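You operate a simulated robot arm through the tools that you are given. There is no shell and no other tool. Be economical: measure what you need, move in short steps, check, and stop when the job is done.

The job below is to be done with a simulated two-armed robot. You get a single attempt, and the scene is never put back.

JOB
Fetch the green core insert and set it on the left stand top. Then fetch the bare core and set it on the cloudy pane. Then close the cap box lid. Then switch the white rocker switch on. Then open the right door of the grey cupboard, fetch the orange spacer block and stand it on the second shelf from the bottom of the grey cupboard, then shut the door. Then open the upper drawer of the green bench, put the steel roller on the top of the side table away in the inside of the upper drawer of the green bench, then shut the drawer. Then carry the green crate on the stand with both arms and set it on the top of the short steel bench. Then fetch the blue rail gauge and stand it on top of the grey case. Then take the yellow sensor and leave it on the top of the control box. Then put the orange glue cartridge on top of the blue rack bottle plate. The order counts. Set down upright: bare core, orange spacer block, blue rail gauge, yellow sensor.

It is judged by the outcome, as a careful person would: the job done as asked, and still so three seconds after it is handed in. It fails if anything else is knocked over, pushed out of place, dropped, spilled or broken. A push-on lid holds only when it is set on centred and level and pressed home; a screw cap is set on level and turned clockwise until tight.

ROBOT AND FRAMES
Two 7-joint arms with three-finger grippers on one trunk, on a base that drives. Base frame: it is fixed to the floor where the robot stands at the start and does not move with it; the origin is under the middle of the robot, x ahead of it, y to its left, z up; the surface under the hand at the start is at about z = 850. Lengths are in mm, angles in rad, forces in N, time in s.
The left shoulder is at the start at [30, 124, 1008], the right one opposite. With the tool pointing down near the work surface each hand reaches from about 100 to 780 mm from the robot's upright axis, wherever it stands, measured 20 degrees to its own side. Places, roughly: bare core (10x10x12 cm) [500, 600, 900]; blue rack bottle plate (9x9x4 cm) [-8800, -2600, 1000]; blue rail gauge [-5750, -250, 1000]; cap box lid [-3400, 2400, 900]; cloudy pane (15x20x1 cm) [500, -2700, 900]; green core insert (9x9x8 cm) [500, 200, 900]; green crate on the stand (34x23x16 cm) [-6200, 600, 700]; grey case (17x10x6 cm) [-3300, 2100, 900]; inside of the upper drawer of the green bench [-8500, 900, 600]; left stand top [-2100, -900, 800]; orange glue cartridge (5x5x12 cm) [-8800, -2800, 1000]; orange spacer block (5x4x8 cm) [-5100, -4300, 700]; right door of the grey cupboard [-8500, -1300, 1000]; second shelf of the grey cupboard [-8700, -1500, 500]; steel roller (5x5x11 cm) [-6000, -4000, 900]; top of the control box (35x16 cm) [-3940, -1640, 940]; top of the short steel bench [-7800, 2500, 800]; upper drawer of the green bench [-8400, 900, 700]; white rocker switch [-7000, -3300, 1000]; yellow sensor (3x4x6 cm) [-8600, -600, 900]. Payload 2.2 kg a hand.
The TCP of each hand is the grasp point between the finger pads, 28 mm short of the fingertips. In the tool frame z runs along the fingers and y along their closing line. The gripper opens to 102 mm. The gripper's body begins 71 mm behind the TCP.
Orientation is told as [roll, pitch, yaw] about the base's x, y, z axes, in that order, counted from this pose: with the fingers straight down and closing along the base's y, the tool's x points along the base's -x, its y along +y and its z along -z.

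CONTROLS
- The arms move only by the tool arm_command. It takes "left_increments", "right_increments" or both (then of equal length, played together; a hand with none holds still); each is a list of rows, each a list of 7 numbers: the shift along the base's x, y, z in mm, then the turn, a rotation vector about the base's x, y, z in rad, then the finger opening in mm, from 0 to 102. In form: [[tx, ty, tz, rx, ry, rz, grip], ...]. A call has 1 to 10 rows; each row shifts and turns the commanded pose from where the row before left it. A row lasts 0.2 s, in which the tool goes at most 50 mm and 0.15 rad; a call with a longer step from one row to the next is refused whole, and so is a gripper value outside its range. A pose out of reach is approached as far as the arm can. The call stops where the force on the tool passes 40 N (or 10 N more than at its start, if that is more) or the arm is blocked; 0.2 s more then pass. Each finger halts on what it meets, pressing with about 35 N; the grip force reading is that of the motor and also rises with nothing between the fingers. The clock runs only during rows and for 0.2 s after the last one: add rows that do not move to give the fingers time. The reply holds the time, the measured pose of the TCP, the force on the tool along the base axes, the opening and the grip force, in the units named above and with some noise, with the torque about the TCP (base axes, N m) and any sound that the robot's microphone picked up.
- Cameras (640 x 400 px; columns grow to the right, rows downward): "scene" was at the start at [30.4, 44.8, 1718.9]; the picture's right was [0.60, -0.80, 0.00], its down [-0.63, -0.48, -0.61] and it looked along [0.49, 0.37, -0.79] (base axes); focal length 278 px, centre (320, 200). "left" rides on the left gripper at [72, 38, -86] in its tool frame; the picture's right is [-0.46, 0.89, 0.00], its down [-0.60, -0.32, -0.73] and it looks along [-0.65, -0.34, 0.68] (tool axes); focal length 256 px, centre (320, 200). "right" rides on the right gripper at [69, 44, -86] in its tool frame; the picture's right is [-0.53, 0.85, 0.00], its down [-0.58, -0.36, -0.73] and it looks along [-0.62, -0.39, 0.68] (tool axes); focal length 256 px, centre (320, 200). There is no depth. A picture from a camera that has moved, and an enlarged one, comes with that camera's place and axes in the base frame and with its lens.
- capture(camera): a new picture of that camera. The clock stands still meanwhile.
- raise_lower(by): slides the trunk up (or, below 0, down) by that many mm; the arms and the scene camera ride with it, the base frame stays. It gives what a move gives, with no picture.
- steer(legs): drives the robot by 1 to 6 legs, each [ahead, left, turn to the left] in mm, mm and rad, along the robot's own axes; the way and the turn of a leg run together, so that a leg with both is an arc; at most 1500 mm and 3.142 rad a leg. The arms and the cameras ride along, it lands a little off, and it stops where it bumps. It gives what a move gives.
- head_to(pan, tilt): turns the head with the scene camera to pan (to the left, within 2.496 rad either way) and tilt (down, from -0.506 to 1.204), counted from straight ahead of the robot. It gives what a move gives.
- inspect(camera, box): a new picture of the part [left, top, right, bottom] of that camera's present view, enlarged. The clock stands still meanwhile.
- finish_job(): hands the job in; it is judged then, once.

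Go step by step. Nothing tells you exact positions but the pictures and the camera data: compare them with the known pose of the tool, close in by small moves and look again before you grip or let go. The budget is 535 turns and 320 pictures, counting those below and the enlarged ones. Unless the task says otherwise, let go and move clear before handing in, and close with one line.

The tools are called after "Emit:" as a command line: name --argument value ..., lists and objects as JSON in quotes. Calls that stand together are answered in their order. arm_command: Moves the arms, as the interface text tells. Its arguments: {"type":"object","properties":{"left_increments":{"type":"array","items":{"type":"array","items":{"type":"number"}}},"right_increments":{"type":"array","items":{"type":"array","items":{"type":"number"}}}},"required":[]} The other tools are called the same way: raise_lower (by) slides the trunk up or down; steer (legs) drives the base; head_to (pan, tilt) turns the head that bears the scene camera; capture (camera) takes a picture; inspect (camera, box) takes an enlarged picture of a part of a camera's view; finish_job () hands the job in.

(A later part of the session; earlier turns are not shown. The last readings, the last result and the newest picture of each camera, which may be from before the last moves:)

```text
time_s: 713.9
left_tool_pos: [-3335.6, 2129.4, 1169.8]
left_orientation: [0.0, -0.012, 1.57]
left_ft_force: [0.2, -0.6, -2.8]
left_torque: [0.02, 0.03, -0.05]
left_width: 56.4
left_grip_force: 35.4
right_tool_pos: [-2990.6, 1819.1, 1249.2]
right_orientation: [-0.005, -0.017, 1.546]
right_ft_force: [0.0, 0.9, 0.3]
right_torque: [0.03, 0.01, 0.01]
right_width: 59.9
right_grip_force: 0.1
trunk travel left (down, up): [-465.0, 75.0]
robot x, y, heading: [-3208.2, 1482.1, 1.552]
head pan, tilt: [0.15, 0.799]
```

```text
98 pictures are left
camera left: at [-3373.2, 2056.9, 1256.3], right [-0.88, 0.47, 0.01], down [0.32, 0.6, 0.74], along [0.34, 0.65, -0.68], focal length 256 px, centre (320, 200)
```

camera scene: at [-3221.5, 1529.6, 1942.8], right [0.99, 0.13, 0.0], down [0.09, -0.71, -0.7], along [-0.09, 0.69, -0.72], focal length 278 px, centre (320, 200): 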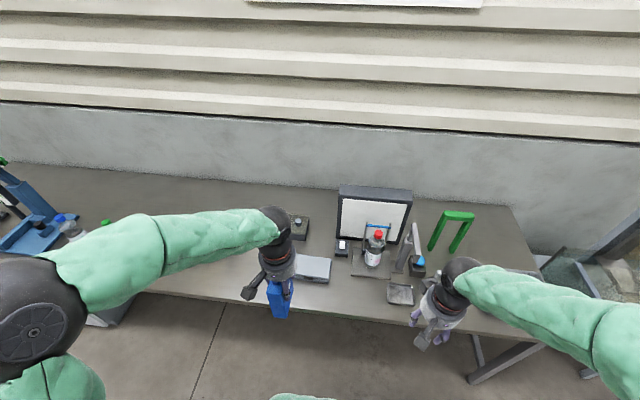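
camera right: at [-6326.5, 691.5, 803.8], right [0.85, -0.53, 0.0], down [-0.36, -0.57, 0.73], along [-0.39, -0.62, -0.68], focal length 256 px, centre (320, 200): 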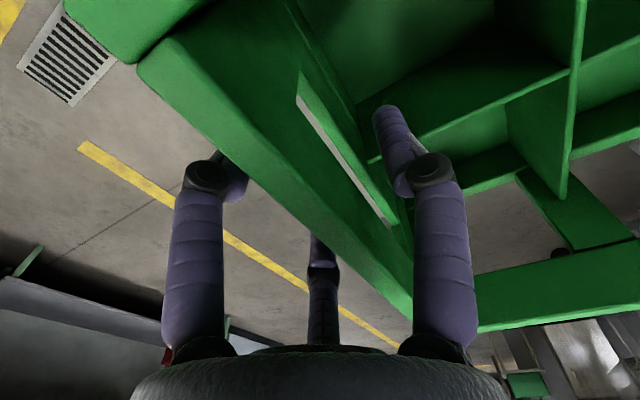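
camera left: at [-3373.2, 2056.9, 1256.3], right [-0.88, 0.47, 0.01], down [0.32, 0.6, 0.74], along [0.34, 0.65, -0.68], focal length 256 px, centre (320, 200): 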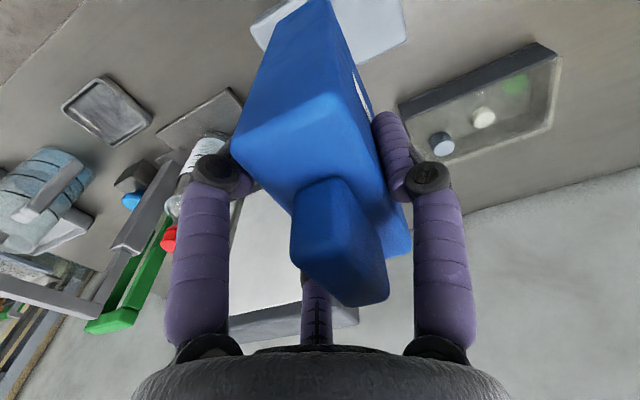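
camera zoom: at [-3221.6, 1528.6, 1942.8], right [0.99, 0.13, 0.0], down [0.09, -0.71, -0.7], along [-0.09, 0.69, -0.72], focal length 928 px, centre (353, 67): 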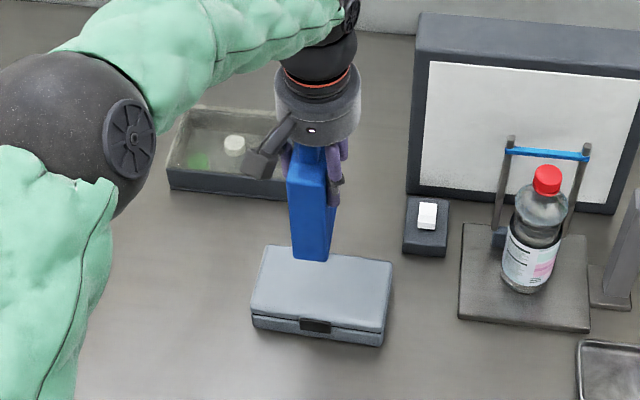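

Relative to the case in the same view, I need about +3 mm in x and -8 mm in y. Then I'll lower in stages.

Emit:
arm_command --left_increments '[[3, -8, -30, 0, 0, 0, 25], [0, 0, -35, 0, 0, 0, 25], [0, 0, -30, 0, 0, 0, 25], [0, 0, 0, 0, 0, 0, 25]]'

Emit:
inspect --camera "scene" --box '[260, 210, 360, 295]'

```text
time_s: 714.9
left_tool_pos: [-3332.6, 2124.5, 1077.0]
left_orientation: [0.003, -0.01, 1.57]
left_ft_force: [-0.4, 0.2, -2.2]
left_torque: [0.05, -0.02, 0.0]
left_width: 56.5
left_grip_force: 35.0
right_tool_pos: [-2992.0, 1820.8, 1248.3]
right_orientation: [-0.004, -0.016, 1.546]
right_ft_force: [-0.2, -0.6, 0.9]
right_torque: [0.04, 0.01, 0.04]
right_width: 60.2
right_grip_force: 0.1
trunk travel left (down, up): [-465.0, 75.0]
robot x, y, heading: [-3212.3, 1478.5, 1.553]
head pan, tilt: [0.15, 0.799]
```

```text
4.71 times, centred on (310, 252) of scene
camera zoom: at [-3221.5, 1529.7, 1942.7], right [0.99, 0.13, 0.0], down [0.09, -0.71, -0.7], along [-0.09, 0.69, -0.72], focal length 1311 px, centre (367, -47)
```

zoom: 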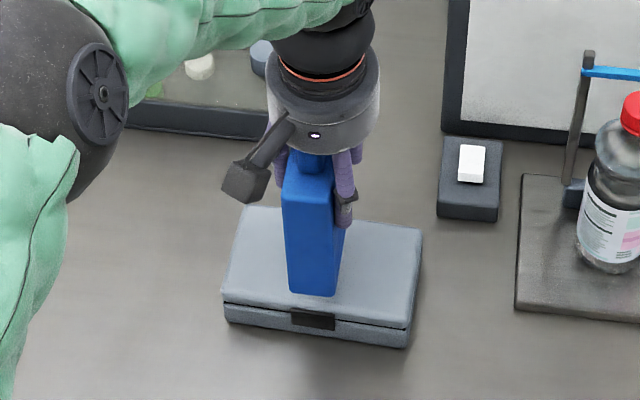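

Emit:
arm_command --left_increments '[[0, 3, -10, 0, 0, 0, 25], [0, 0, -8, 0, 0, 0, 25], [0, 0, 0, 0, 0, 0, 25]]'

Emit:
inspect --camera "scene" --box '[275, 230, 345, 290]'

```text
time_s: 715.7
left_tool_pos: [-3330.8, 2128.2, 1058.2]
left_orientation: [0.002, -0.01, 1.569]
left_ft_force: [-0.8, 0.0, -3.4]
left_torque: [-0.01, -0.04, 0.04]
left_width: 56.8
left_grip_force: 34.8
right_tool_pos: [-2991.4, 1820.6, 1250.1]
right_orientation: [-0.006, -0.014, 1.544]
right_ft_force: [0.8, -0.3, 0.4]
right_torque: [-0.01, -0.02, -0.03]
right_width: 59.7
right_grip_force: 0.1
trunk travel left (down, up): [-465.0, 75.0]
robot x, y, heading: [-3209.9, 1480.3, 1.55]
head pan, tilt: [0.15, 0.799]
```

```text
6.67 times, centred on (310, 260) of scene
camera zoom: at [-3221.3, 1530.9, 1942.7], right [0.99, 0.13, 0.0], down [0.09, -0.71, -0.7], along [-0.09, 0.69, -0.72], focal length 1857 px, centre (387, -200)
```

zoom: 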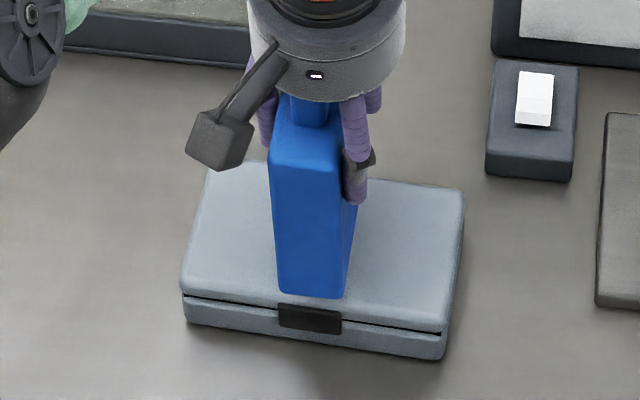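

Near the front edge; I'll shift 7 mm back to centre it, then lower slowly to contact.

Emit:
arm_command --left_increments '[[0, 7, 0, 0, 0, 0, 25], [0, 0, -4, 0, 0, 0, 25], [0, 0, -4, 0, 0, 0, 25], [0, 0, -4, 0, 0, 0, 25], [0, 0, -4, 0, 0, 0, 25], [0, 0, -4, 0, 0, 0, 25], [0, 0, -4, 0, 0, 0, 25], [0, 0, -4, 0, 0, 0, 25]]'

Emit:
inspect --camera "scene" --box '[275, 230, 345, 290]'

```text
time_s: 717.5
left_tool_pos: [-3332.3, 2135.2, 1029.6]
left_orientation: [0.001, -0.01, 1.568]
left_ft_force: [-0.4, 0.2, -3.1]
left_torque: [0.0, -0.03, 0.0]
left_width: 56.8
left_grip_force: 34.8
right_tool_pos: [-2991.5, 1822.1, 1249.1]
right_orientation: [-0.006, -0.013, 1.546]
right_ft_force: [0.5, 0.4, -0.2]
right_torque: [0.0, 0.02, -0.04]
right_width: 59.7
right_grip_force: 0.0
trunk travel left (down, up): [-465.0, 75.0]
robot x, y, heading: [-3206.3, 1479.4, 1.552]
head pan, tilt: [0.15, 0.799]
```

```text
6.67 times, centred on (310, 260) of scene
camera zoom: at [-3221.4, 1530.9, 1942.7], right [0.99, 0.13, 0.0], down [0.09, -0.71, -0.7], along [-0.09, 0.69, -0.72], focal length 1857 px, centre (387, -200)
```

zoom: 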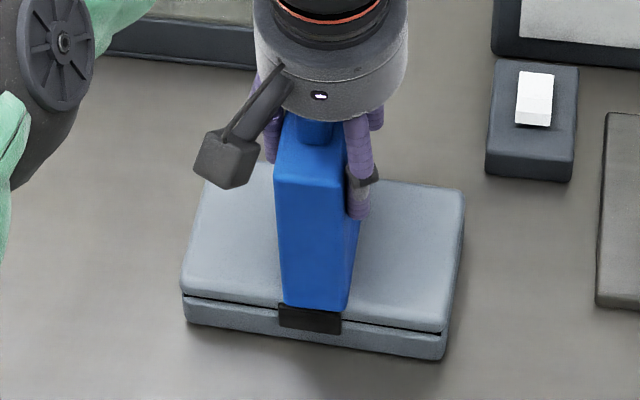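

Emit:
arm_command --left_increments '[[0, 10, 0, 0, 0, 0, 25], [0, 0, -4, 0, 0, 0, 25], [0, 0, -3, 0, 0, 0, 25], [0, 0, -3, 0, 0, 0, 25], [0, 0, 0, 0, 0, 0, 25]]'

Emit:
inspect --camera "scene" --box '[275, 230, 345, 290]'

```text
time_s: 718.7
left_tool_pos: [-3331.4, 2145.3, 1025.3]
left_orientation: [0.0, -0.021, 1.57]
left_ft_force: [1.5, 1.9, 33.5]
left_torque: [0.16, 0.2, -0.06]
left_width: 57.2
left_grip_force: 35.2
right_tool_pos: [-2990.4, 1818.6, 1251.3]
right_orientation: [-0.005, -0.017, 1.545]
right_ft_force: [-0.3, 0.7, 0.1]
right_torque: [0.03, 0.01, 0.04]
right_width: 59.9
right_grip_force: 0.0
trunk travel left (down, up): [-465.0, 75.0]
robot x, y, heading: [-3213.6, 1479.4, 1.552]
head pan, tilt: [0.15, 0.799]
```

```text
6.67 times, centred on (310, 260) of scene
camera zoom: at [-3220.1, 1526.5, 1943.0], right [0.99, 0.13, 0.0], down [0.09, -0.71, -0.7], along [-0.09, 0.69, -0.72], focal length 1857 px, centre (387, -200)
```

zoom: 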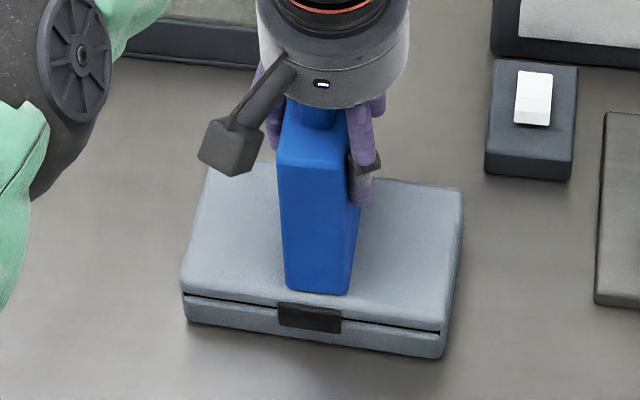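

Contact. It's slightly far back, so I'll lift 3 mm, shift 4 mm forward and set it down again.

Emit:
arm_command --left_increments '[[0, 0, 4, 0, 0.01, 0, 25], [0, -4, 2, 0, 0, 0, 25], [0, 0, -3, 0, 0, 0, 25], [0, 0, -3, 0, 0, 0, 25], [0, 0, 0, 0, 0, 0, 25]]'

Emit:
inspect --camera "scene" --box '[275, 230, 345, 290]'

Emit:
capture --camera "right"

```text
time_s: 719.9
left_tool_pos: [-3330.9, 2139.7, 1022.5]
left_orientation: [0.011, -0.018, 1.571]
left_ft_force: [-0.3, -1.7, 33.0]
left_torque: [-0.02, 0.3, 0.02]
left_width: 57.0
left_grip_force: 35.1
right_tool_pos: [-2989.8, 1817.4, 1250.6]
right_orientation: [-0.003, -0.018, 1.548]
right_ft_force: [-0.2, -0.6, 0.1]
right_torque: [0.02, -0.02, 0.01]
right_width: 59.9
right_grip_force: 0.1
trunk travel left (down, up): [-465.0, 75.0]
robot x, y, heading: [-3211.0, 1479.9, 1.547]
head pan, tilt: [0.15, 0.799]
```

```text
6.67 times, centred on (310, 260) of scene
camera zoom: at [-3220.5, 1525.7, 1943.0], right [0.99, 0.13, 0.0], down [0.09, -0.71, -0.7], along [-0.09, 0.69, -0.72], focal length 1857 px, centre (387, -200)
```

zoom: 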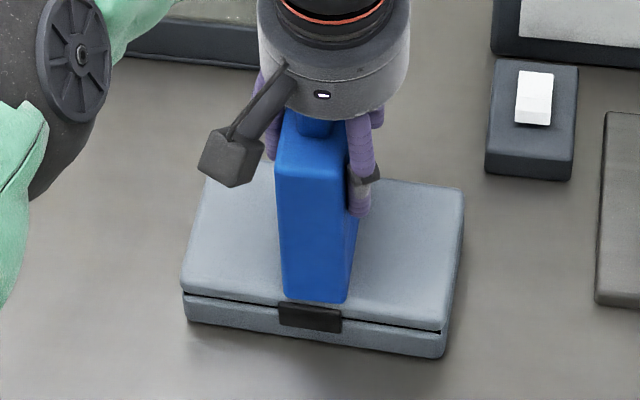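

```text
92 pictures are left
camera right: at [-3036.9, 1747.6, 1333.6], right [-0.83, 0.55, 0.01], down [0.37, 0.56, 0.74], along [0.41, 0.62, -0.67], focal length 256 px, centre (320, 200)
```

right: 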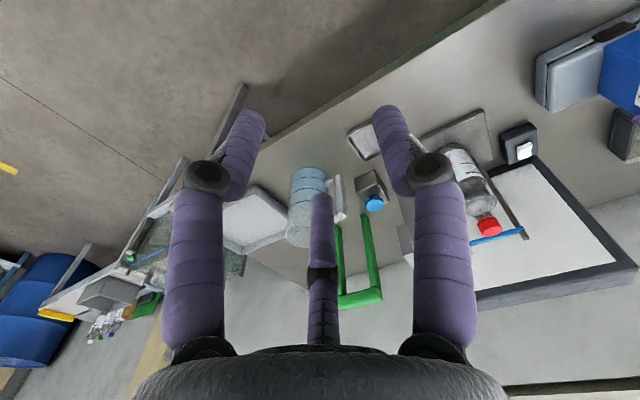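

Well centred now. Release and rise.

Emit:
arm_command --left_increments '[[0, 0, 1, 0, 0, 0, 62], [0, 0, 0, 0, 0, 0, 80], [0, 0, 0, 0, 0, 0, 102], [0, 0, 0, 0, 0, 0, 102], [0, 0, 15, 0, 0, 0, 102], [0, 0, 35, 0, 0, 0, 102], [0, 0, 45, 0, 0, 0, 102], [0, 0, 45, 0, 0, 0, 102], [0, -40, 20, 0, 0, 0, 102], [0, -45, 0, 0, 0, 0, 102]]'

Emit:
inspect --camera "scene" --box '[260, 210, 360, 295]'

```text
time_s: 722.1
left_tool_pos: [-3331.5, 2055.2, 1180.7]
left_orientation: [0.011, -0.01, 1.568]
left_ft_force: [1.0, -0.7, 1.1]
left_torque: [0.07, -0.02, 0.02]
left_width: 102.0
left_grip_force: 0.1
right_tool_pos: [-2991.5, 1818.7, 1250.4]
right_orientation: [-0.005, -0.014, 1.547]
right_ft_force: [0.3, -0.8, 0.0]
right_torque: [0.02, 0.01, 0.01]
right_width: 59.9
right_grip_force: 0.2
trunk travel left (down, up): [-465.0, 75.0]
robot x, y, heading: [-3210.7, 1483.7, 1.552]
head pan, tilt: [0.15, 0.799]
```

```text
4.71 times, centred on (310, 252) of scene
camera zoom: at [-3221.4, 1528.5, 1942.7], right [0.99, 0.13, 0.0], down [0.09, -0.71, -0.7], along [-0.09, 0.69, -0.72], focal length 1311 px, centre (367, -47)
```

zoom: 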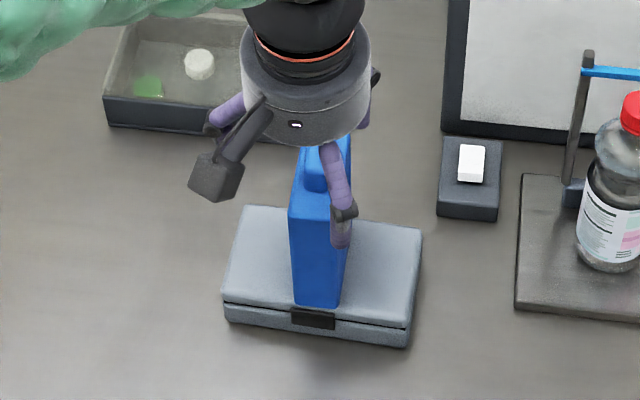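

The gauge stands upright on the case. Next is the yellow sensor near (-8600, -600) on the green bench. I'll tuck the left arm, lower the trunk and drive back west.

Emit:
arm_command --left_increments '[[0, -45, 0, 0, 0, 0, 80], [0, -45, 0, 0, 0, 0, 80], [0, -45, 0, 0, 0, 0, 80], [0, -40, 0, 0, 0, 0, 80]]'

Emit:
steer --legs '[[-230, 0, 0], [0, 0, 1.59], [1500, 0, 0], [1500, 0, 0], [1200, 0, 0]]'

Emit:
raise_lower --by -150

```text
time_s: 723.1
left_tool_pos: [-3330.8, 1877.6, 1181.6]
left_orientation: [0.01, -0.012, 1.568]
left_ft_force: [0.4, -0.1, 0.5]
left_torque: [0.01, -0.01, -0.02]
left_width: 79.7
left_grip_force: 0.0
right_tool_pos: [-2991.1, 1818.7, 1250.3]
right_orientation: [-0.005, -0.016, 1.547]
right_ft_force: [0.7, -1.3, -0.1]
right_torque: [0.03, -0.03, -0.02]
right_width: 59.9
right_grip_force: 0.0
trunk travel left (down, up): [-465.0, 75.0]
robot x, y, heading: [-3210.3, 1478.1, 1.549]
head pan, tilt: [0.15, 0.799]
```

```text
time_s: 748.4
left_tool_pos: [-7791.2, 1012.6, 1179.7]
left_orientation: [0.01, -0.011, -3.078]
left_ft_force: [-0.4, 0.7, -0.4]
left_torque: [0.0, 0.01, -0.01]
left_width: 79.7
left_grip_force: 0.0
right_tool_pos: [-7752.6, 1356.7, 1248.7]
right_orientation: [-0.004, -0.013, -3.1]
right_ft_force: [0.0, -0.4, -1.0]
right_torque: [-0.02, 0.03, 0.03]
right_width: 60.3
right_grip_force: 0.0
trunk travel left (down, up): [-465.0, 75.0]
robot x, y, heading: [-7400.0, 1162.7, -3.096]
head pan, tilt: [0.15, 0.799]
```

```text
time_s: 750.1
left_tool_pos: [-7790.9, 1013.8, 1031.0]
left_orientation: [0.012, -0.009, -3.076]
left_ft_force: [-0.6, -0.6, 0.4]
left_torque: [0.0, 0.01, -0.01]
left_width: 80.0
left_grip_force: 0.0
right_tool_pos: [-7753.1, 1356.4, 1099.5]
right_orientation: [-0.007, -0.016, -3.1]
right_ft_force: [-0.1, -0.8, -0.2]
right_torque: [-0.01, 0.02, 0.02]
right_width: 60.0
right_grip_force: 0.1
trunk travel left (down, up): [-315.0, 225.0]
robot x, y, heading: [-7397.3, 1157.5, -3.095]
head pan, tilt: [0.15, 0.799]
```

Emit:
steer --legs '[[0, 1000, -0.046], [0, 700, 0], [250, 0, 0]]'

Emit:
head_to --pan 0 --tilt 0.6

Emit:
capture --camera "scene"

```text
time_s: 760.2
left_tool_pos: [-8009.5, -679.4, 1029.4]
left_orientation: [0.01, -0.008, -3.109]
left_ft_force: [-1.3, 0.3, -0.8]
left_torque: [0.01, -0.05, -0.02]
left_width: 79.9
left_grip_force: 0.0
right_tool_pos: [-7959.9, -337.3, 1099.2]
right_orientation: [-0.007, -0.014, -3.133]
right_ft_force: [-0.3, 0.4, -0.6]
right_torque: [-0.01, -0.06, 0.01]
right_width: 60.0
right_grip_force: 0.0
trunk travel left (down, up): [-315.0, 225.0]
robot x, y, heading: [-7617.0, -546.0, -3.124]
head pan, tilt: [0.15, 0.799]
```

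```text
time_s: 760.9
left_tool_pos: [-8008.9, -679.3, 1031.2]
left_orientation: [0.009, -0.01, -3.109]
left_ft_force: [0.4, -0.4, 0.7]
left_torque: [-0.01, 0.03, -0.01]
left_width: 80.0
left_grip_force: 0.0
right_tool_pos: [-7958.8, -338.3, 1099.9]
right_orientation: [-0.005, -0.015, -3.132]
right_ft_force: [0.0, 0.1, 0.4]
right_torque: [-0.03, 0.02, -0.01]
right_width: 60.1
right_grip_force: 0.0
trunk travel left (down, up): [-315.0, 225.0]
robot x, y, heading: [-7613.7, -543.0, -3.128]
head pan, tilt: [0.0, 0.6]
```

```text
90 pictures are left
camera scene: at [-7670.4, -547.1, 1809.5], right [-0.01, 1.0, 0.0], down [0.57, 0.01, -0.82], along [-0.82, -0.01, -0.57], focal length 278 px, centre (320, 200)
```

scene: 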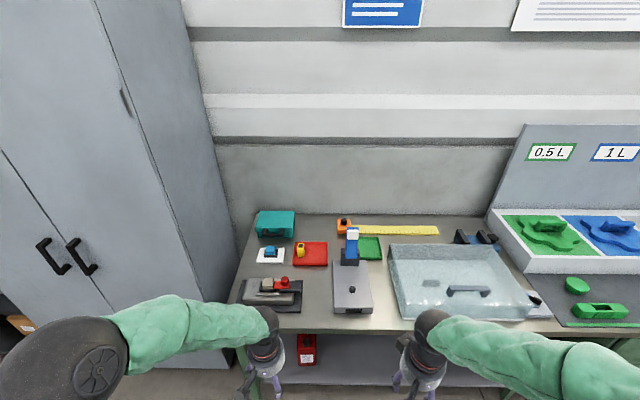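

Emit:
inspect --camera "scene" --box '[230, 195, 390, 315]'

```text
3.33 times, centred on (310, 255) of scene
camera zoom: at [-7670.4, -547.1, 1809.5], right [-0.01, 1.0, 0.0], down [0.57, 0.01, -0.82], along [-0.82, -0.01, -0.57], focal length 928 px, centre (353, 17)
```

zoom: 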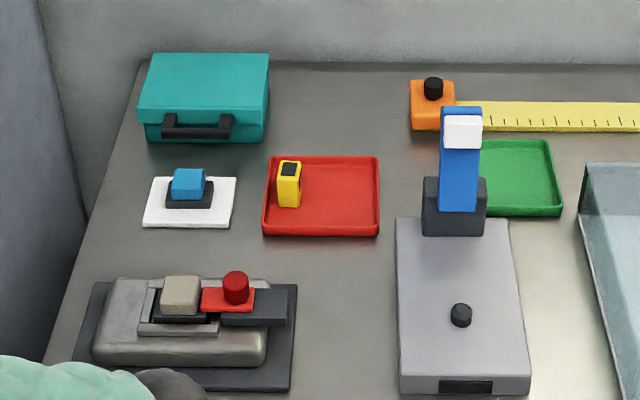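

The yellow sensor stands on the red tray at about (-8590, -645). I'll drive up to the bench and bring the left hand above it.

Emit:
steer --legs '[[265, 0, -0.013]]'

Emit:
arm_command --left_increments '[[-42, 5, 12, 0, 0, 0, 80], [-42, 5, 12, 0, 0, 0, 80], [-42, 5, 0, 0, 0, 0, 80], [-42, 5, 0, 0, 0, 0, 80], [-42, 5, 0, 0, 0, 0, 80], [0, 0, 0, 0, 0, 0, 80]]'

Emit:
capture --camera "left"

Emit:
capture --camera "scene"

```text
time_s: 762.8
left_tool_pos: [-8271.6, -673.5, 1030.3]
left_orientation: [0.011, -0.008, -3.124]
left_ft_force: [-0.4, -0.4, -0.3]
left_torque: [-0.01, -0.01, 0.01]
left_width: 79.9
left_grip_force: 0.0
right_tool_pos: [-8219.5, -333.7, 1098.3]
right_orientation: [-0.006, -0.013, 3.135]
right_ft_force: [0.2, -0.6, -1.2]
right_torque: [0.01, -0.03, 0.03]
right_width: 59.9
right_grip_force: 0.1
trunk travel left (down, up): [-315.0, 225.0]
robot x, y, heading: [-7872.5, -545.0, 3.138]
head pan, tilt: [0.0, 0.6]
```

```text
time_s: 764.2
left_tool_pos: [-8484.7, -652.8, 1056.1]
left_orientation: [0.011, -0.01, -3.125]
left_ft_force: [1.0, -0.3, 0.4]
left_torque: [0.0, 0.0, -0.05]
left_width: 80.0
left_grip_force: 0.0
right_tool_pos: [-8218.3, -334.3, 1099.5]
right_orientation: [-0.004, -0.017, 3.136]
right_ft_force: [0.4, -0.2, 0.1]
right_torque: [-0.01, 0.06, -0.01]
right_width: 60.0
right_grip_force: 0.1
trunk travel left (down, up): [-315.0, 225.0]
robot x, y, heading: [-7875.2, -547.3, 3.139]
head pan, tilt: [0.0, 0.6]
```

```text
88 pictures are left
camera left: at [-8410.5, -687.8, 1142.2], right [-0.45, -0.89, 0.01], down [-0.6, 0.32, 0.73], along [-0.66, 0.32, -0.68], focal length 256 px, centre (320, 200)
```

left: 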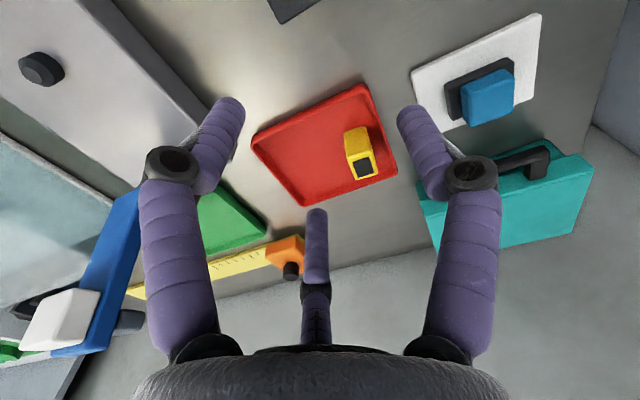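

```text
87 pictures are left
camera scene: at [-7931.9, -547.8, 1809.6], right [0.0, 1.0, 0.0], down [0.56, 0.0, -0.83], along [-0.83, 0.0, -0.56], focal length 278 px, centre (320, 200)
```

scene: 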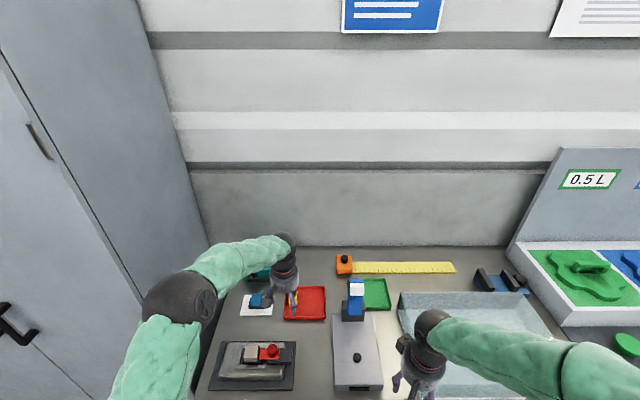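

Emit:
arm_command --left_increments '[[-35, 0, -15, 0, 0, 0, 80], [-35, 0, -15, 0, 0, 0, 80], [-30, 0, -15, 0, 0, 0, 80], [0, 0, 0, 0, 0, 0, 80]]'

Emit:
capture --camera "left"

```text
time_s: 765.2
left_tool_pos: [-8582.2, -651.5, 1010.0]
left_orientation: [0.011, -0.01, -3.125]
left_ft_force: [0.5, 1.0, 0.4]
left_torque: [-0.05, 0.01, 0.03]
left_width: 79.8
left_grip_force: 0.1
right_tool_pos: [-8218.0, -334.3, 1099.8]
right_orientation: [-0.005, -0.016, 3.133]
right_ft_force: [0.5, 0.2, -0.3]
right_torque: [-0.01, 0.0, -0.01]
right_width: 60.1
right_grip_force: 0.0
trunk travel left (down, up): [-315.0, 225.0]
robot x, y, heading: [-7876.5, -548.2, 3.139]
head pan, tilt: [0.0, 0.6]
```

```text
86 pictures are left
camera left: at [-8508.6, -686.5, 1095.8], right [-0.45, -0.89, 0.01], down [-0.6, 0.32, 0.73], along [-0.66, 0.32, -0.68], focal length 256 px, centre (320, 200)
```

left: 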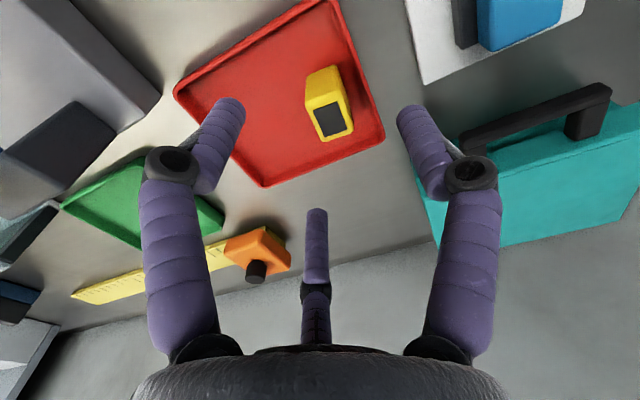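

The sensor's top is at (-8610, -649, 907), aligned with the axes. I'll open fully, offset for the three-finger grip, go down and close.

Emit:
arm_command --left_increments '[[-28, 7, 0, 0, 0, 0, 102], [0, 0, -35, 0, 0, 0, 102], [0, 0, -35, 0, 0, 0, 102], [0, 0, -20, 0, 0, 0, 102], [0, 0, -12, 0, 0, 0, 102], [0, 0, -8, 0, 0, 0, 102], [0, 0, 0, 0, 0, 0, 102]]'

Emit:
capture --camera "left"

```text
time_s: 766.8
left_tool_pos: [-8610.2, -641.7, 900.4]
left_orientation: [0.009, -0.01, -3.127]
left_ft_force: [0.8, -0.3, 0.3]
left_torque: [-0.01, 0.02, 0.0]
left_width: 102.0
left_grip_force: 0.1
right_tool_pos: [-8218.0, -334.0, 1099.9]
right_orientation: [-0.006, -0.012, 3.133]
right_ft_force: [-0.9, 0.9, 0.1]
right_torque: [0.02, 0.01, 0.04]
right_width: 60.3
right_grip_force: 0.1
trunk travel left (down, up): [-315.0, 225.0]
robot x, y, heading: [-7875.5, -545.4, 3.142]
head pan, tilt: [0.0, 0.6]
```

```text
85 pictures are left
camera left: at [-8537.0, -677.3, 986.1], right [-0.45, -0.89, 0.01], down [-0.6, 0.32, 0.73], along [-0.66, 0.32, -0.68], focal length 256 px, centre (320, 200)
```

left: 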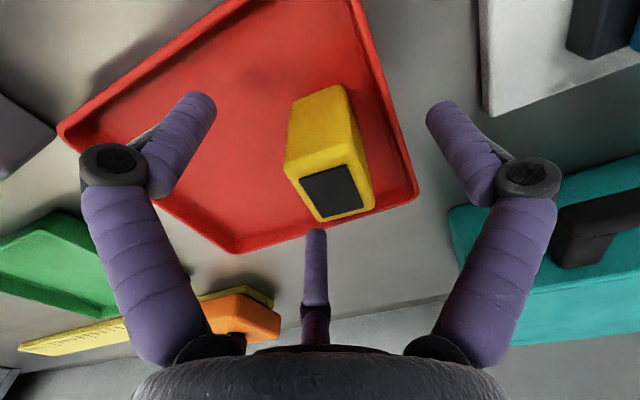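

Emit:
arm_command --left_increments '[[0, 0, -4, 0, 0, 0, 80], [0, 0, 0, 0, 0, 0, 50], [0, 0, 0, 0, 0, 0, 25], [0, 0, 0, 0, 0, 0, 18], [0, 0, 0, 0, 0, 0, 18], [0, 0, 8, 0, 0, 0, 18], [0, 0, 25, 0, 0, 0, 18], [0, 0, 0, 0, 0, 0, 18]]'

Emit:
capture --camera "left"

```text
time_s: 768.6
left_tool_pos: [-8610.0, -643.3, 927.2]
left_orientation: [0.008, -0.009, -3.125]
left_ft_force: [0.2, -0.9, -1.0]
left_torque: [0.01, -0.01, 0.01]
left_width: 35.8
left_grip_force: 34.9
right_tool_pos: [-8219.7, -333.8, 1099.6]
right_orientation: [-0.007, -0.014, 3.134]
right_ft_force: [-0.1, -1.1, 0.7]
right_torque: [0.0, -0.03, 0.01]
right_width: 60.1
right_grip_force: 0.1
trunk travel left (down, up): [-315.0, 225.0]
robot x, y, heading: [-7876.5, -548.6, 3.143]
head pan, tilt: [0.0, 0.6]
```

```text
84 pictures are left
camera left: at [-8536.8, -678.2, 1013.7], right [-0.45, -0.89, 0.01], down [-0.6, 0.32, 0.73], along [-0.66, 0.32, -0.68], focal length 256 px, centre (320, 200)
```

left: 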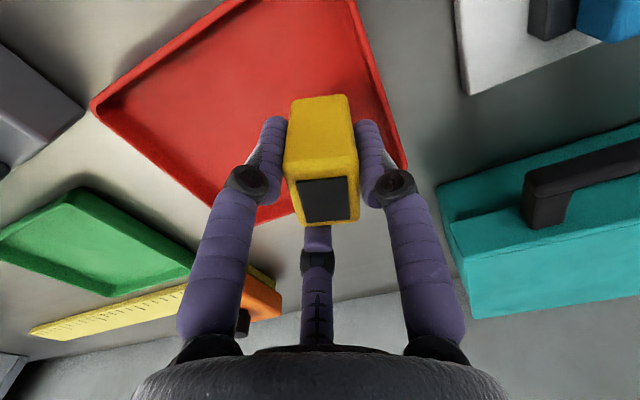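

Held upright. I'll lift it, tuck the arm and drive back east to the control box.

Emit:
arm_command --left_increments '[[0, 0, 45, 0, 0, 0, 18], [0, 0, 45, 0, 0, 0, 18], [5, 0, 45, 0, 0, 0, 18], [45, 0, 0, 0, 0, 0, 18], [45, 0, 0, 0, 0, 0, 18], [45, 0, 0, 0, 0, 0, 18], [45, 0, 0, 0, 0, 0, 18], [45, 0, 0, 0, 0, 0, 18], [45, 0, 0, 0, 0, 0, 18], [45, 0, 0, 0, 0, 0, 18]]'

Emit:
steer --legs '[[-480, 0, 0], [0, -1450, 0], [0, -370, 0], [-1450, 0, 0], [-1450, 0, 0]]'

```text
time_s: 770.8
left_tool_pos: [-8288.7, -642.5, 1062.5]
left_orientation: [0.009, -0.013, -3.125]
left_ft_force: [-0.5, 0.0, -0.5]
left_torque: [0.02, 0.03, 0.01]
left_width: 35.6
left_grip_force: 35.0
right_tool_pos: [-8217.6, -334.0, 1099.7]
right_orientation: [-0.006, -0.015, 3.135]
right_ft_force: [-0.1, -0.3, 0.2]
right_torque: [-0.03, 0.02, 0.01]
right_width: 60.1
right_grip_force: 0.1
trunk travel left (down, up): [-315.0, 225.0]
robot x, y, heading: [-7879.2, -547.1, 3.139]
head pan, tilt: [0.0, 0.6]
```

```text
time_s: 795.8
left_tool_pos: [-4948.4, 1169.0, 1061.6]
left_orientation: [0.01, -0.01, -3.129]
left_ft_force: [-0.5, 0.2, -0.7]
left_torque: [0.0, 0.01, -0.01]
left_width: 35.3
left_grip_force: 35.3
right_tool_pos: [-4875.2, 1476.9, 1099.6]
right_orientation: [-0.005, -0.016, 3.134]
right_ft_force: [0.1, -0.7, -0.7]
right_torque: [-0.03, 0.0, 0.0]
right_width: 59.9
right_grip_force: 0.0
trunk travel left (down, up): [-315.0, 225.0]
robot x, y, heading: [-4529.9, 1260.8, 3.138]
head pan, tilt: [0.0, 0.6]
```

Emit:
steer --legs '[[-600, 0, 0], [0, 0, 1.57], [1150, 0, 0]]'

Emit:
head_to --pan 0 --tilt 0.4

Emit:
capture --camera "scene"

```text
time_s: 808.5
left_tool_pos: [-3842.9, -308.6, 1062.4]
left_orientation: [0.01, -0.01, -1.557]
left_ft_force: [0.3, -0.2, -1.9]
left_torque: [-0.01, 0.02, 0.01]
left_width: 35.2
left_grip_force: 34.8
right_tool_pos: [-4151.8, -237.1, 1098.9]
right_orientation: [-0.005, -0.014, -1.58]
right_ft_force: [-1.3, 0.2, -0.3]
right_torque: [0.0, -0.03, 0.01]
right_width: 59.7
right_grip_force: 0.0
trunk travel left (down, up): [-315.0, 225.0]
robot x, y, heading: [-3937.0, 107.0, -1.572]
head pan, tilt: [0.0, 0.6]
```

```text
time_s: 809.2
left_tool_pos: [-3843.4, -308.1, 1061.9]
left_orientation: [0.011, -0.009, -1.557]
left_ft_force: [1.2, 0.5, -0.7]
left_torque: [-0.01, 0.03, -0.01]
left_width: 35.0
left_grip_force: 35.5
right_tool_pos: [-4151.5, -236.5, 1099.4]
right_orientation: [-0.005, -0.012, -1.578]
right_ft_force: [0.2, 0.1, 0.3]
right_torque: [0.01, 0.04, -0.01]
right_width: 60.2
right_grip_force: 0.2
trunk travel left (down, up): [-315.0, 225.0]
robot x, y, heading: [-3938.1, 107.5, -1.577]
head pan, tilt: [0.0, 0.4]
```

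```text
83 pictures are left
camera scene: at [-3936.7, 43.6, 1827.7], right [-1.0, 0.0, 0.0], down [0.0, 0.39, -0.92], along [0.0, -0.92, -0.39], focal length 278 px, centre (320, 200)
```

scene: 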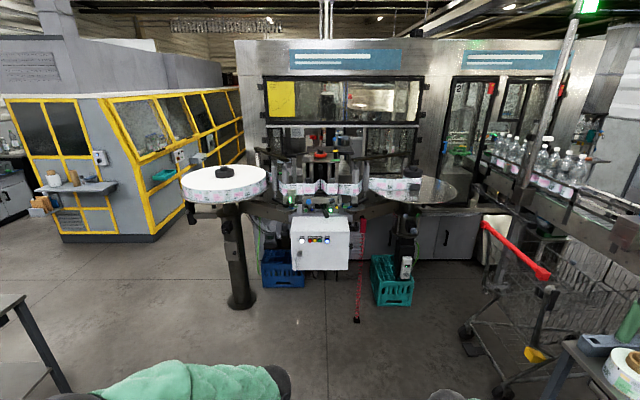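

The control box is straight ahead. I'll drive up to it.

Emit:
steer --legs '[[1000, -80, 0.005]]'

Emit:
head_to --pan 0.1 --tilt 0.75

Emit:
capture --camera "scene"

```text
time_s: 814.4
left_tool_pos: [-3934.2, -1305.6, 1061.8]
left_orientation: [0.01, -0.011, -1.563]
left_ft_force: [-0.3, 0.4, -1.0]
left_torque: [0.02, -0.02, 0.0]
left_width: 35.0
left_grip_force: 35.2
right_tool_pos: [-4240.6, -1230.0, 1100.4]
right_orientation: [-0.006, -0.013, -1.587]
right_ft_force: [-0.2, -0.1, -0.7]
right_torque: [0.0, 0.01, -0.01]
right_width: 60.1
right_grip_force: 0.1
trunk travel left (down, up): [-315.0, 225.0]
robot x, y, heading: [-4025.3, -885.1, -1.585]
head pan, tilt: [0.0, 0.4]
```

```text
time_s: 815.2
left_tool_pos: [-3932.8, -1305.0, 1061.9]
left_orientation: [0.011, -0.009, -1.562]
left_ft_force: [-0.7, 0.5, -0.6]
left_torque: [-0.01, -0.02, 0.01]
left_width: 34.5
left_grip_force: 34.5
right_tool_pos: [-4241.6, -1229.9, 1099.0]
right_orientation: [-0.005, -0.014, -1.586]
right_ft_force: [0.3, -0.6, 0.1]
right_torque: [0.02, -0.01, -0.01]
right_width: 60.0
right_grip_force: 0.0
trunk travel left (down, up): [-315.0, 225.0]
robot x, y, heading: [-4024.9, -888.4, -1.576]
head pan, tilt: [0.099, 0.75]
```

```text
82 pictures are left
camera scene: at [-4016.5, -941.8, 1796.8], right [-1.0, -0.09, 0.0], down [-0.06, 0.68, -0.73], along [0.06, -0.73, -0.68], focal length 278 px, centre (320, 200)
```

scene: 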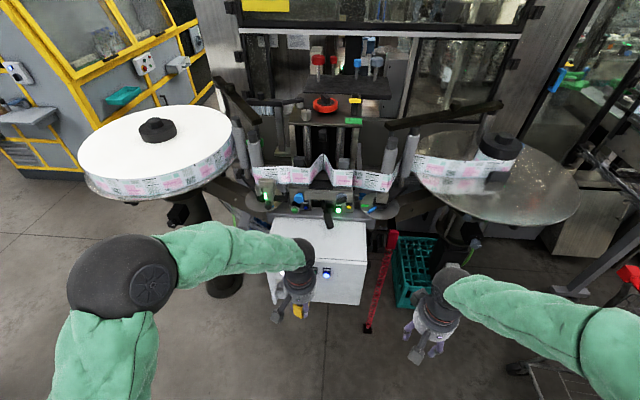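

Emit:
inspect --camera "scene" --box '[240, 190, 400, 320]'

Emit:
capture --camera "left"

```text
3.08 times, centred on (320, 255) of scene
camera zoom: at [-4016.5, -941.8, 1796.8], right [-1.0, -0.09, 0.0], down [-0.06, 0.68, -0.73], along [0.06, -0.73, -0.68], focal length 857 px, centre (320, 31)
```

zoom: 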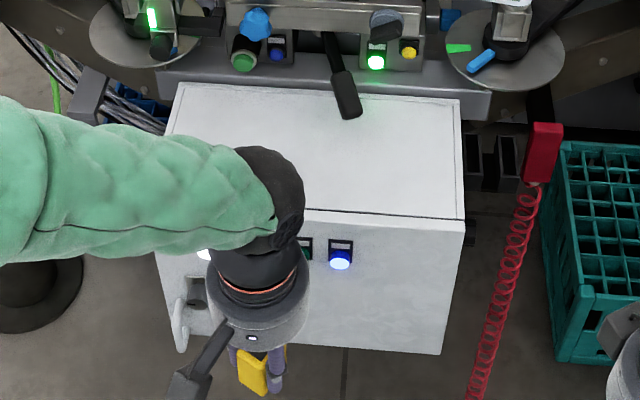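

```text
80 pictures are left
camera left: at [-3897.1, -1231.3, 1147.8], right [0.89, -0.46, 0.01], down [-0.32, -0.6, 0.73], along [-0.33, -0.66, -0.68], focal length 256 px, centre (320, 200)
```

left: 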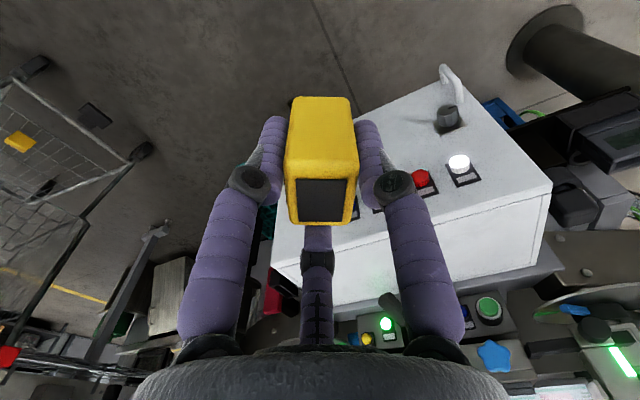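

The box top is at about z≈940 with its front edge near y≈-1550. I'll inch forward and bring the sensor over (-3930, -1615).

Emit:
steer --legs '[[110, 0, 0]]'

Emit:
arm_command --left_increments '[[0, -40, 6, 0, 0, 0, 18], [0, -40, 6, 0, 0, 0, 18], [0, -40, 0, 0, 0, 0, 18], [0, -40, 0, 0, 0, 0, 18], [0, -36, 0, 0, 0, 0, 18], [0, 0, 0, 0, 0, 0, 18]]'

Emit:
inspect --camera "scene" --box '[240, 190, 400, 320]'

Emit:
capture --camera "left"

```text
time_s: 816.4
left_tool_pos: [-3934.0, -1415.1, 1061.2]
left_orientation: [0.011, -0.01, -1.563]
left_ft_force: [-1.0, -0.1, -1.9]
left_torque: [0.05, -0.01, 0.01]
left_width: 35.0
left_grip_force: 35.0
right_tool_pos: [-4242.1, -1341.7, 1098.9]
right_orientation: [-0.006, -0.014, -1.585]
right_ft_force: [0.8, -0.4, 0.4]
right_torque: [0.01, 0.01, 0.04]
right_width: 59.9
right_grip_force: 0.1
trunk travel left (down, up): [-315.0, 225.0]
robot x, y, heading: [-4026.8, -997.4, -1.58]
head pan, tilt: [0.099, 0.75]
```

```text
time_s: 817.8
left_tool_pos: [-3933.6, -1609.4, 1075.8]
left_orientation: [0.011, -0.012, -1.561]
left_ft_force: [-0.3, 0.0, -0.8]
left_torque: [0.01, -0.02, 0.04]
left_width: 34.9
left_grip_force: 34.0
right_tool_pos: [-4242.8, -1339.4, 1098.6]
right_orientation: [-0.004, -0.015, -1.586]
right_ft_force: [-0.9, 0.7, 0.2]
right_torque: [-0.03, 0.02, 0.01]
right_width: 60.0
right_grip_force: 0.1
trunk travel left (down, up): [-315.0, 225.0]
robot x, y, heading: [-4029.6, -998.8, -1.579]
head pan, tilt: [0.099, 0.75]
```

```text
3.08 times, centred on (320, 255) of scene
camera zoom: at [-4017.4, -1050.1, 1796.7], right [-1.0, -0.09, 0.0], down [-0.06, 0.68, -0.73], along [0.07, -0.73, -0.68], focal length 857 px, centre (320, 31)
```

zoom: 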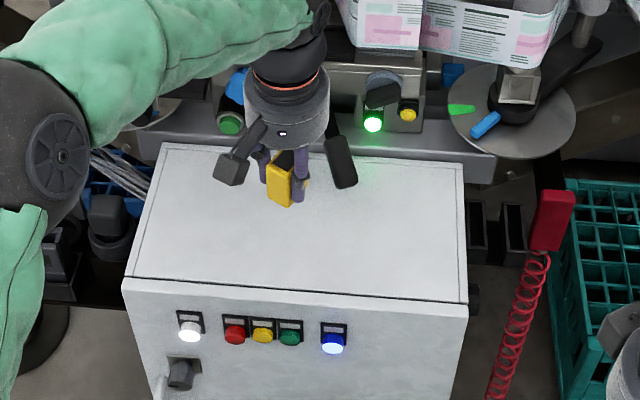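

```text
78 pictures are left
camera left: at [-3897.6, -1535.8, 1161.7], right [0.89, -0.46, 0.01], down [-0.32, -0.6, 0.73], along [-0.33, -0.66, -0.68], focal length 256 px, centre (320, 200)
```

left: 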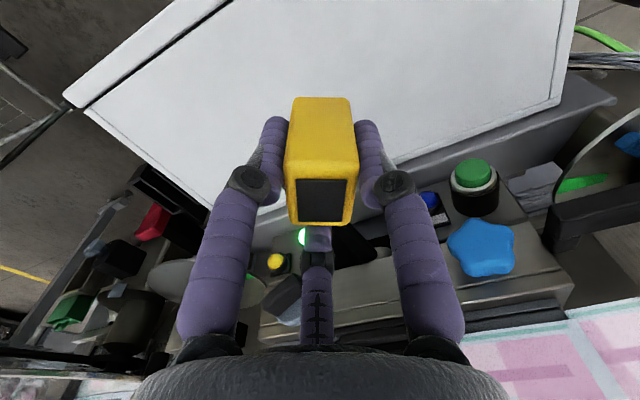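

The landing point is well inside the top, clear of the lever. I'll lower it, slowly at the end.

Emit:
arm_command --left_increments '[[15, 0, -30, 0, 0, 0, 18], [0, 0, -25, 0, 0, 0, 18], [0, 0, -6, 0, 0, 0, 18], [0, 0, -5, 0, 0, 0, 18], [0, 0, -5, 0, 0, 0, 18], [0, 0, -5, 0, 0, 0, 18], [0, 0, -4, 0, 0, 0, 18], [0, 0, -4, 0, 0, 0, 18], [0, 0, -4, 0, 0, 0, 18], [0, 0, -4, 0, 0, 0, 18]]'

Emit:
inspect --camera "scene" --box '[260, 200, 360, 290]'

```text
time_s: 820.0
left_tool_pos: [-3918.1, -1610.9, 986.6]
left_orientation: [0.012, -0.019, -1.56]
left_ft_force: [-0.4, 2.0, 32.6]
left_torque: [0.5, 0.21, 0.03]
left_width: 35.5
left_grip_force: 34.9
right_tool_pos: [-4242.5, -1337.4, 1099.9]
right_orientation: [-0.004, -0.014, -1.586]
right_ft_force: [0.7, -0.4, -0.2]
right_torque: [0.01, 0.04, -0.02]
right_width: 60.1
right_grip_force: 0.2
trunk travel left (down, up): [-315.0, 225.0]
robot x, y, heading: [-4025.7, -999.2, -1.58]
head pan, tilt: [0.099, 0.75]
```

```text
4.44 times, centred on (310, 245) of scene
camera zoom: at [-4018.2, -1047.8, 1797.1], right [-1.0, -0.09, 0.0], down [-0.06, 0.68, -0.73], along [0.07, -0.73, -0.68], focal length 1238 px, centre (364, 0)
```

zoom: 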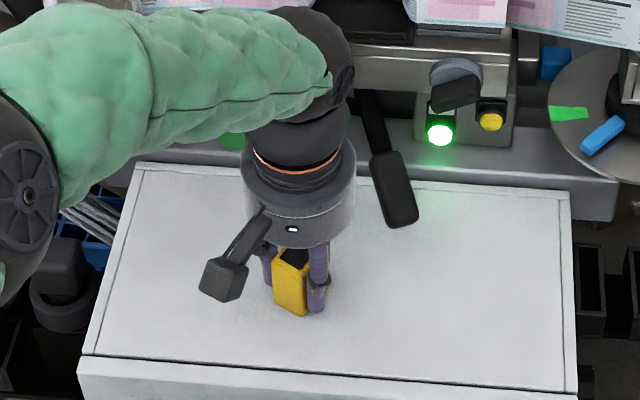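

Set down with firm contact. Release and rise straight up.

Emit:
arm_command --left_increments '[[0, 0, 2, 0, 0, 0, 45], [0, 0, 0, 0, 0, 0, 70], [0, 0, 0, 0, 0, 0, 90], [0, 0, 12, 0, 0, 0, 90], [0, 0, 30, 0, 0, 0, 90], [0, 0, 40, 0, 0, 0, 90], [0, 15, 40, 0, 0, 0, 90], [0, 45, 10, 0, 0, 0, 90], [0, 45, 0, 0, 0, 0, 90], [0, 45, 0, 0, 0, 0, 90]]'

Emit:
inspect --camera "scene" --box '[260, 200, 360, 290]'

```text
time_s: 822.2
left_tool_pos: [-3917.2, -1459.1, 1117.5]
left_orientation: [0.01, -0.013, -1.559]
left_ft_force: [-0.2, -0.1, -0.7]
left_torque: [-0.03, -0.01, -0.01]
left_width: 89.9
left_grip_force: 0.1
right_tool_pos: [-4242.0, -1338.9, 1100.3]
right_orientation: [-0.005, -0.017, -1.584]
right_ft_force: [-0.2, -0.6, -0.5]
right_torque: [-0.03, -0.01, -0.02]
right_width: 60.0
right_grip_force: 0.1
trunk travel left (down, up): [-315.0, 225.0]
robot x, y, heading: [-4026.2, -995.6, -1.581]
head pan, tilt: [0.099, 0.75]
```

```text
4.44 times, centred on (310, 245) of scene
camera zoom: at [-4017.2, -1048.7, 1796.8], right [-1.0, -0.09, 0.0], down [-0.06, 0.68, -0.73], along [0.07, -0.73, -0.68], focal length 1238 px, centre (364, 0)
```

zoom: 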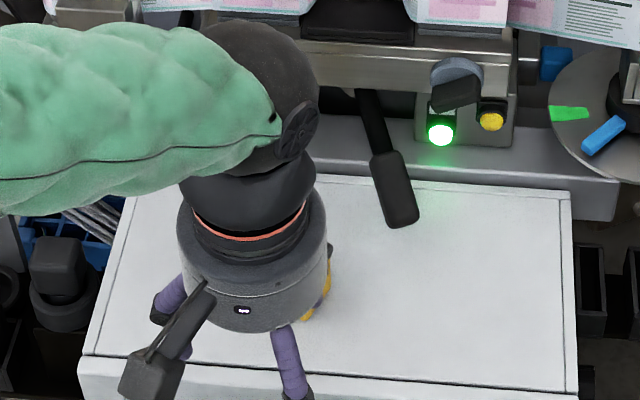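

Emit:
steer --legs '[[-350, 0, 0]]'

Emit:
inspect --camera "scene" --box '[240, 120, 400, 240]'

```text
time_s: 824.5
left_tool_pos: [-3913.9, -1107.4, 1115.7]
left_orientation: [0.011, -0.009, -1.561]
left_ft_force: [-1.0, 0.1, 0.0]
left_torque: [-0.02, -0.04, 0.01]
left_width: 90.2
left_grip_force: 0.0
right_tool_pos: [-4238.4, -987.3, 1099.0]
right_orientation: [-0.006, -0.016, -1.583]
right_ft_force: [0.5, -0.8, -0.1]
right_torque: [0.01, 0.0, 0.01]
right_width: 59.9
right_grip_force: 0.1
trunk travel left (down, up): [-315.0, 225.0]
robot x, y, heading: [-4021.2, -642.3, -1.581]
head pan, tilt: [0.099, 0.75]
```

```text
3.33 times, centred on (320, 180) of scene
camera zoom: at [-4014.3, -697.4, 1796.7], right [-1.0, -0.09, 0.0], down [-0.06, 0.68, -0.73], along [0.07, -0.73, -0.68], focal length 928 px, centre (320, 267)
```

zoom: 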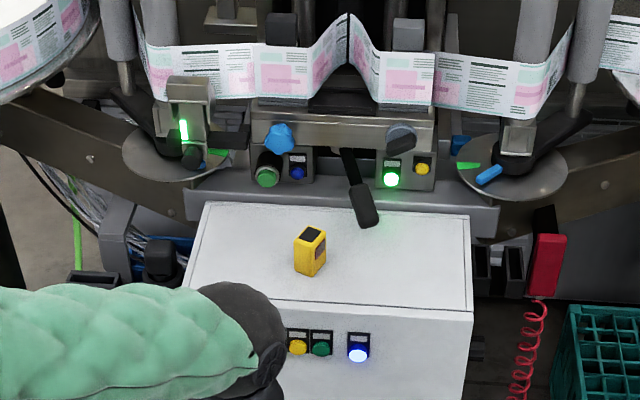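

The sensor is standing. Last job: the orange glue cartridge on the rack near (-8800, -2800). I'll drive back west.

Emit:
steer --legs '[[-1450, 0, 0], [-400, 0, 0], [0, 0, -1.56], [1450, 0, 0], [1450, 0, 0], [450, 0, 0]]'

Emit:
steer --legs '[[0, 1450, 0], [0, 1450, 0], [0, 800, 0]]'

Emit:
head_to --pan 0.1 --tilt 0.6

Emit:
capture --camera "scene"

```text
time_s: 853.5
left_tool_pos: [-7826.2, 1138.1, 1116.1]
left_orientation: [0.01, -0.009, 3.13]
left_ft_force: [-0.1, 0.0, 1.2]
left_torque: [0.01, -0.01, 0.02]
left_width: 90.0
left_grip_force: 0.0
right_tool_pos: [-7699.0, 1460.1, 1099.6]
right_orientation: [-0.005, -0.013, 3.109]
right_ft_force: [0.5, 0.1, -0.9]
right_torque: [0.0, 0.01, -0.01]
right_width: 59.8
right_grip_force: 0.1
trunk travel left (down, up): [-315.0, 225.0]
robot x, y, heading: [-7357.3, 1239.4, 3.11]
head pan, tilt: [0.099, 0.75]
```

```text
time_s: 871.4
left_tool_pos: [-8050.2, -2539.7, 1115.8]
left_orientation: [0.011, -0.009, 3.07]
left_ft_force: [-0.5, 0.0, 0.3]
left_torque: [0.02, 0.0, 0.01]
left_width: 89.9
left_grip_force: 0.0
right_tool_pos: [-7904.5, -2225.6, 1099.1]
right_orientation: [-0.006, -0.014, 3.047]
right_ft_force: [0.1, 0.6, 0.7]
right_torque: [-0.03, 0.03, -0.01]
right_width: 60.0
right_grip_force: 0.0
trunk travel left (down, up): [-315.0, 225.0]
robot x, y, heading: [-7576.8, -2465.0, 3.051]
head pan, tilt: [0.099, 0.75]
```

```text
time_s: 872.1
left_tool_pos: [-8051.2, -2538.3, 1115.4]
left_orientation: [0.01, -0.01, 3.071]
left_ft_force: [0.2, 0.0, 1.4]
left_torque: [-0.02, 0.0, 0.02]
left_width: 90.0
left_grip_force: 0.2
right_tool_pos: [-7904.5, -2223.9, 1101.1]
right_orientation: [-0.006, -0.015, 3.047]
right_ft_force: [-0.7, 0.0, 0.4]
right_torque: [0.0, 0.0, 0.0]
right_width: 59.8
right_grip_force: 0.0
trunk travel left (down, up): [-315.0, 225.0]
robot x, y, heading: [-7581.9, -2466.6, 3.052]
head pan, tilt: [0.099, 0.6]
```

```text
74 pictures are left
camera scene: at [-7638.7, -2471.0, 1809.5], right [-0.01, 1.0, 0.0], down [0.57, 0.01, -0.82], along [-0.82, -0.01, -0.57], focal length 278 px, centre (320, 200)
```

scene: 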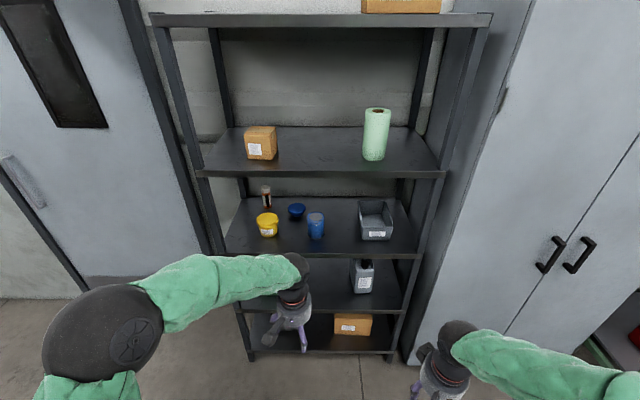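

Emit:
inspect --camera "scene" --box '[220, 160, 420, 270]'

```text
3.20 times, centred on (320, 215) of scene
camera zoom: at [-7638.7, -2471.0, 1809.5], right [-0.01, 1.0, 0.0], down [0.57, 0.01, -0.82], along [-0.82, -0.01, -0.57], focal length 891 px, centre (320, 152)
```

zoom: 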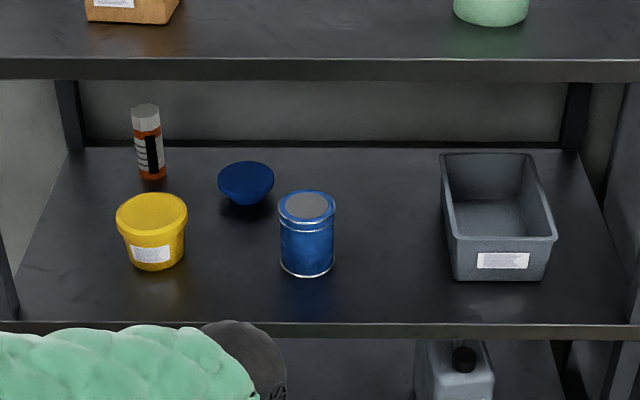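

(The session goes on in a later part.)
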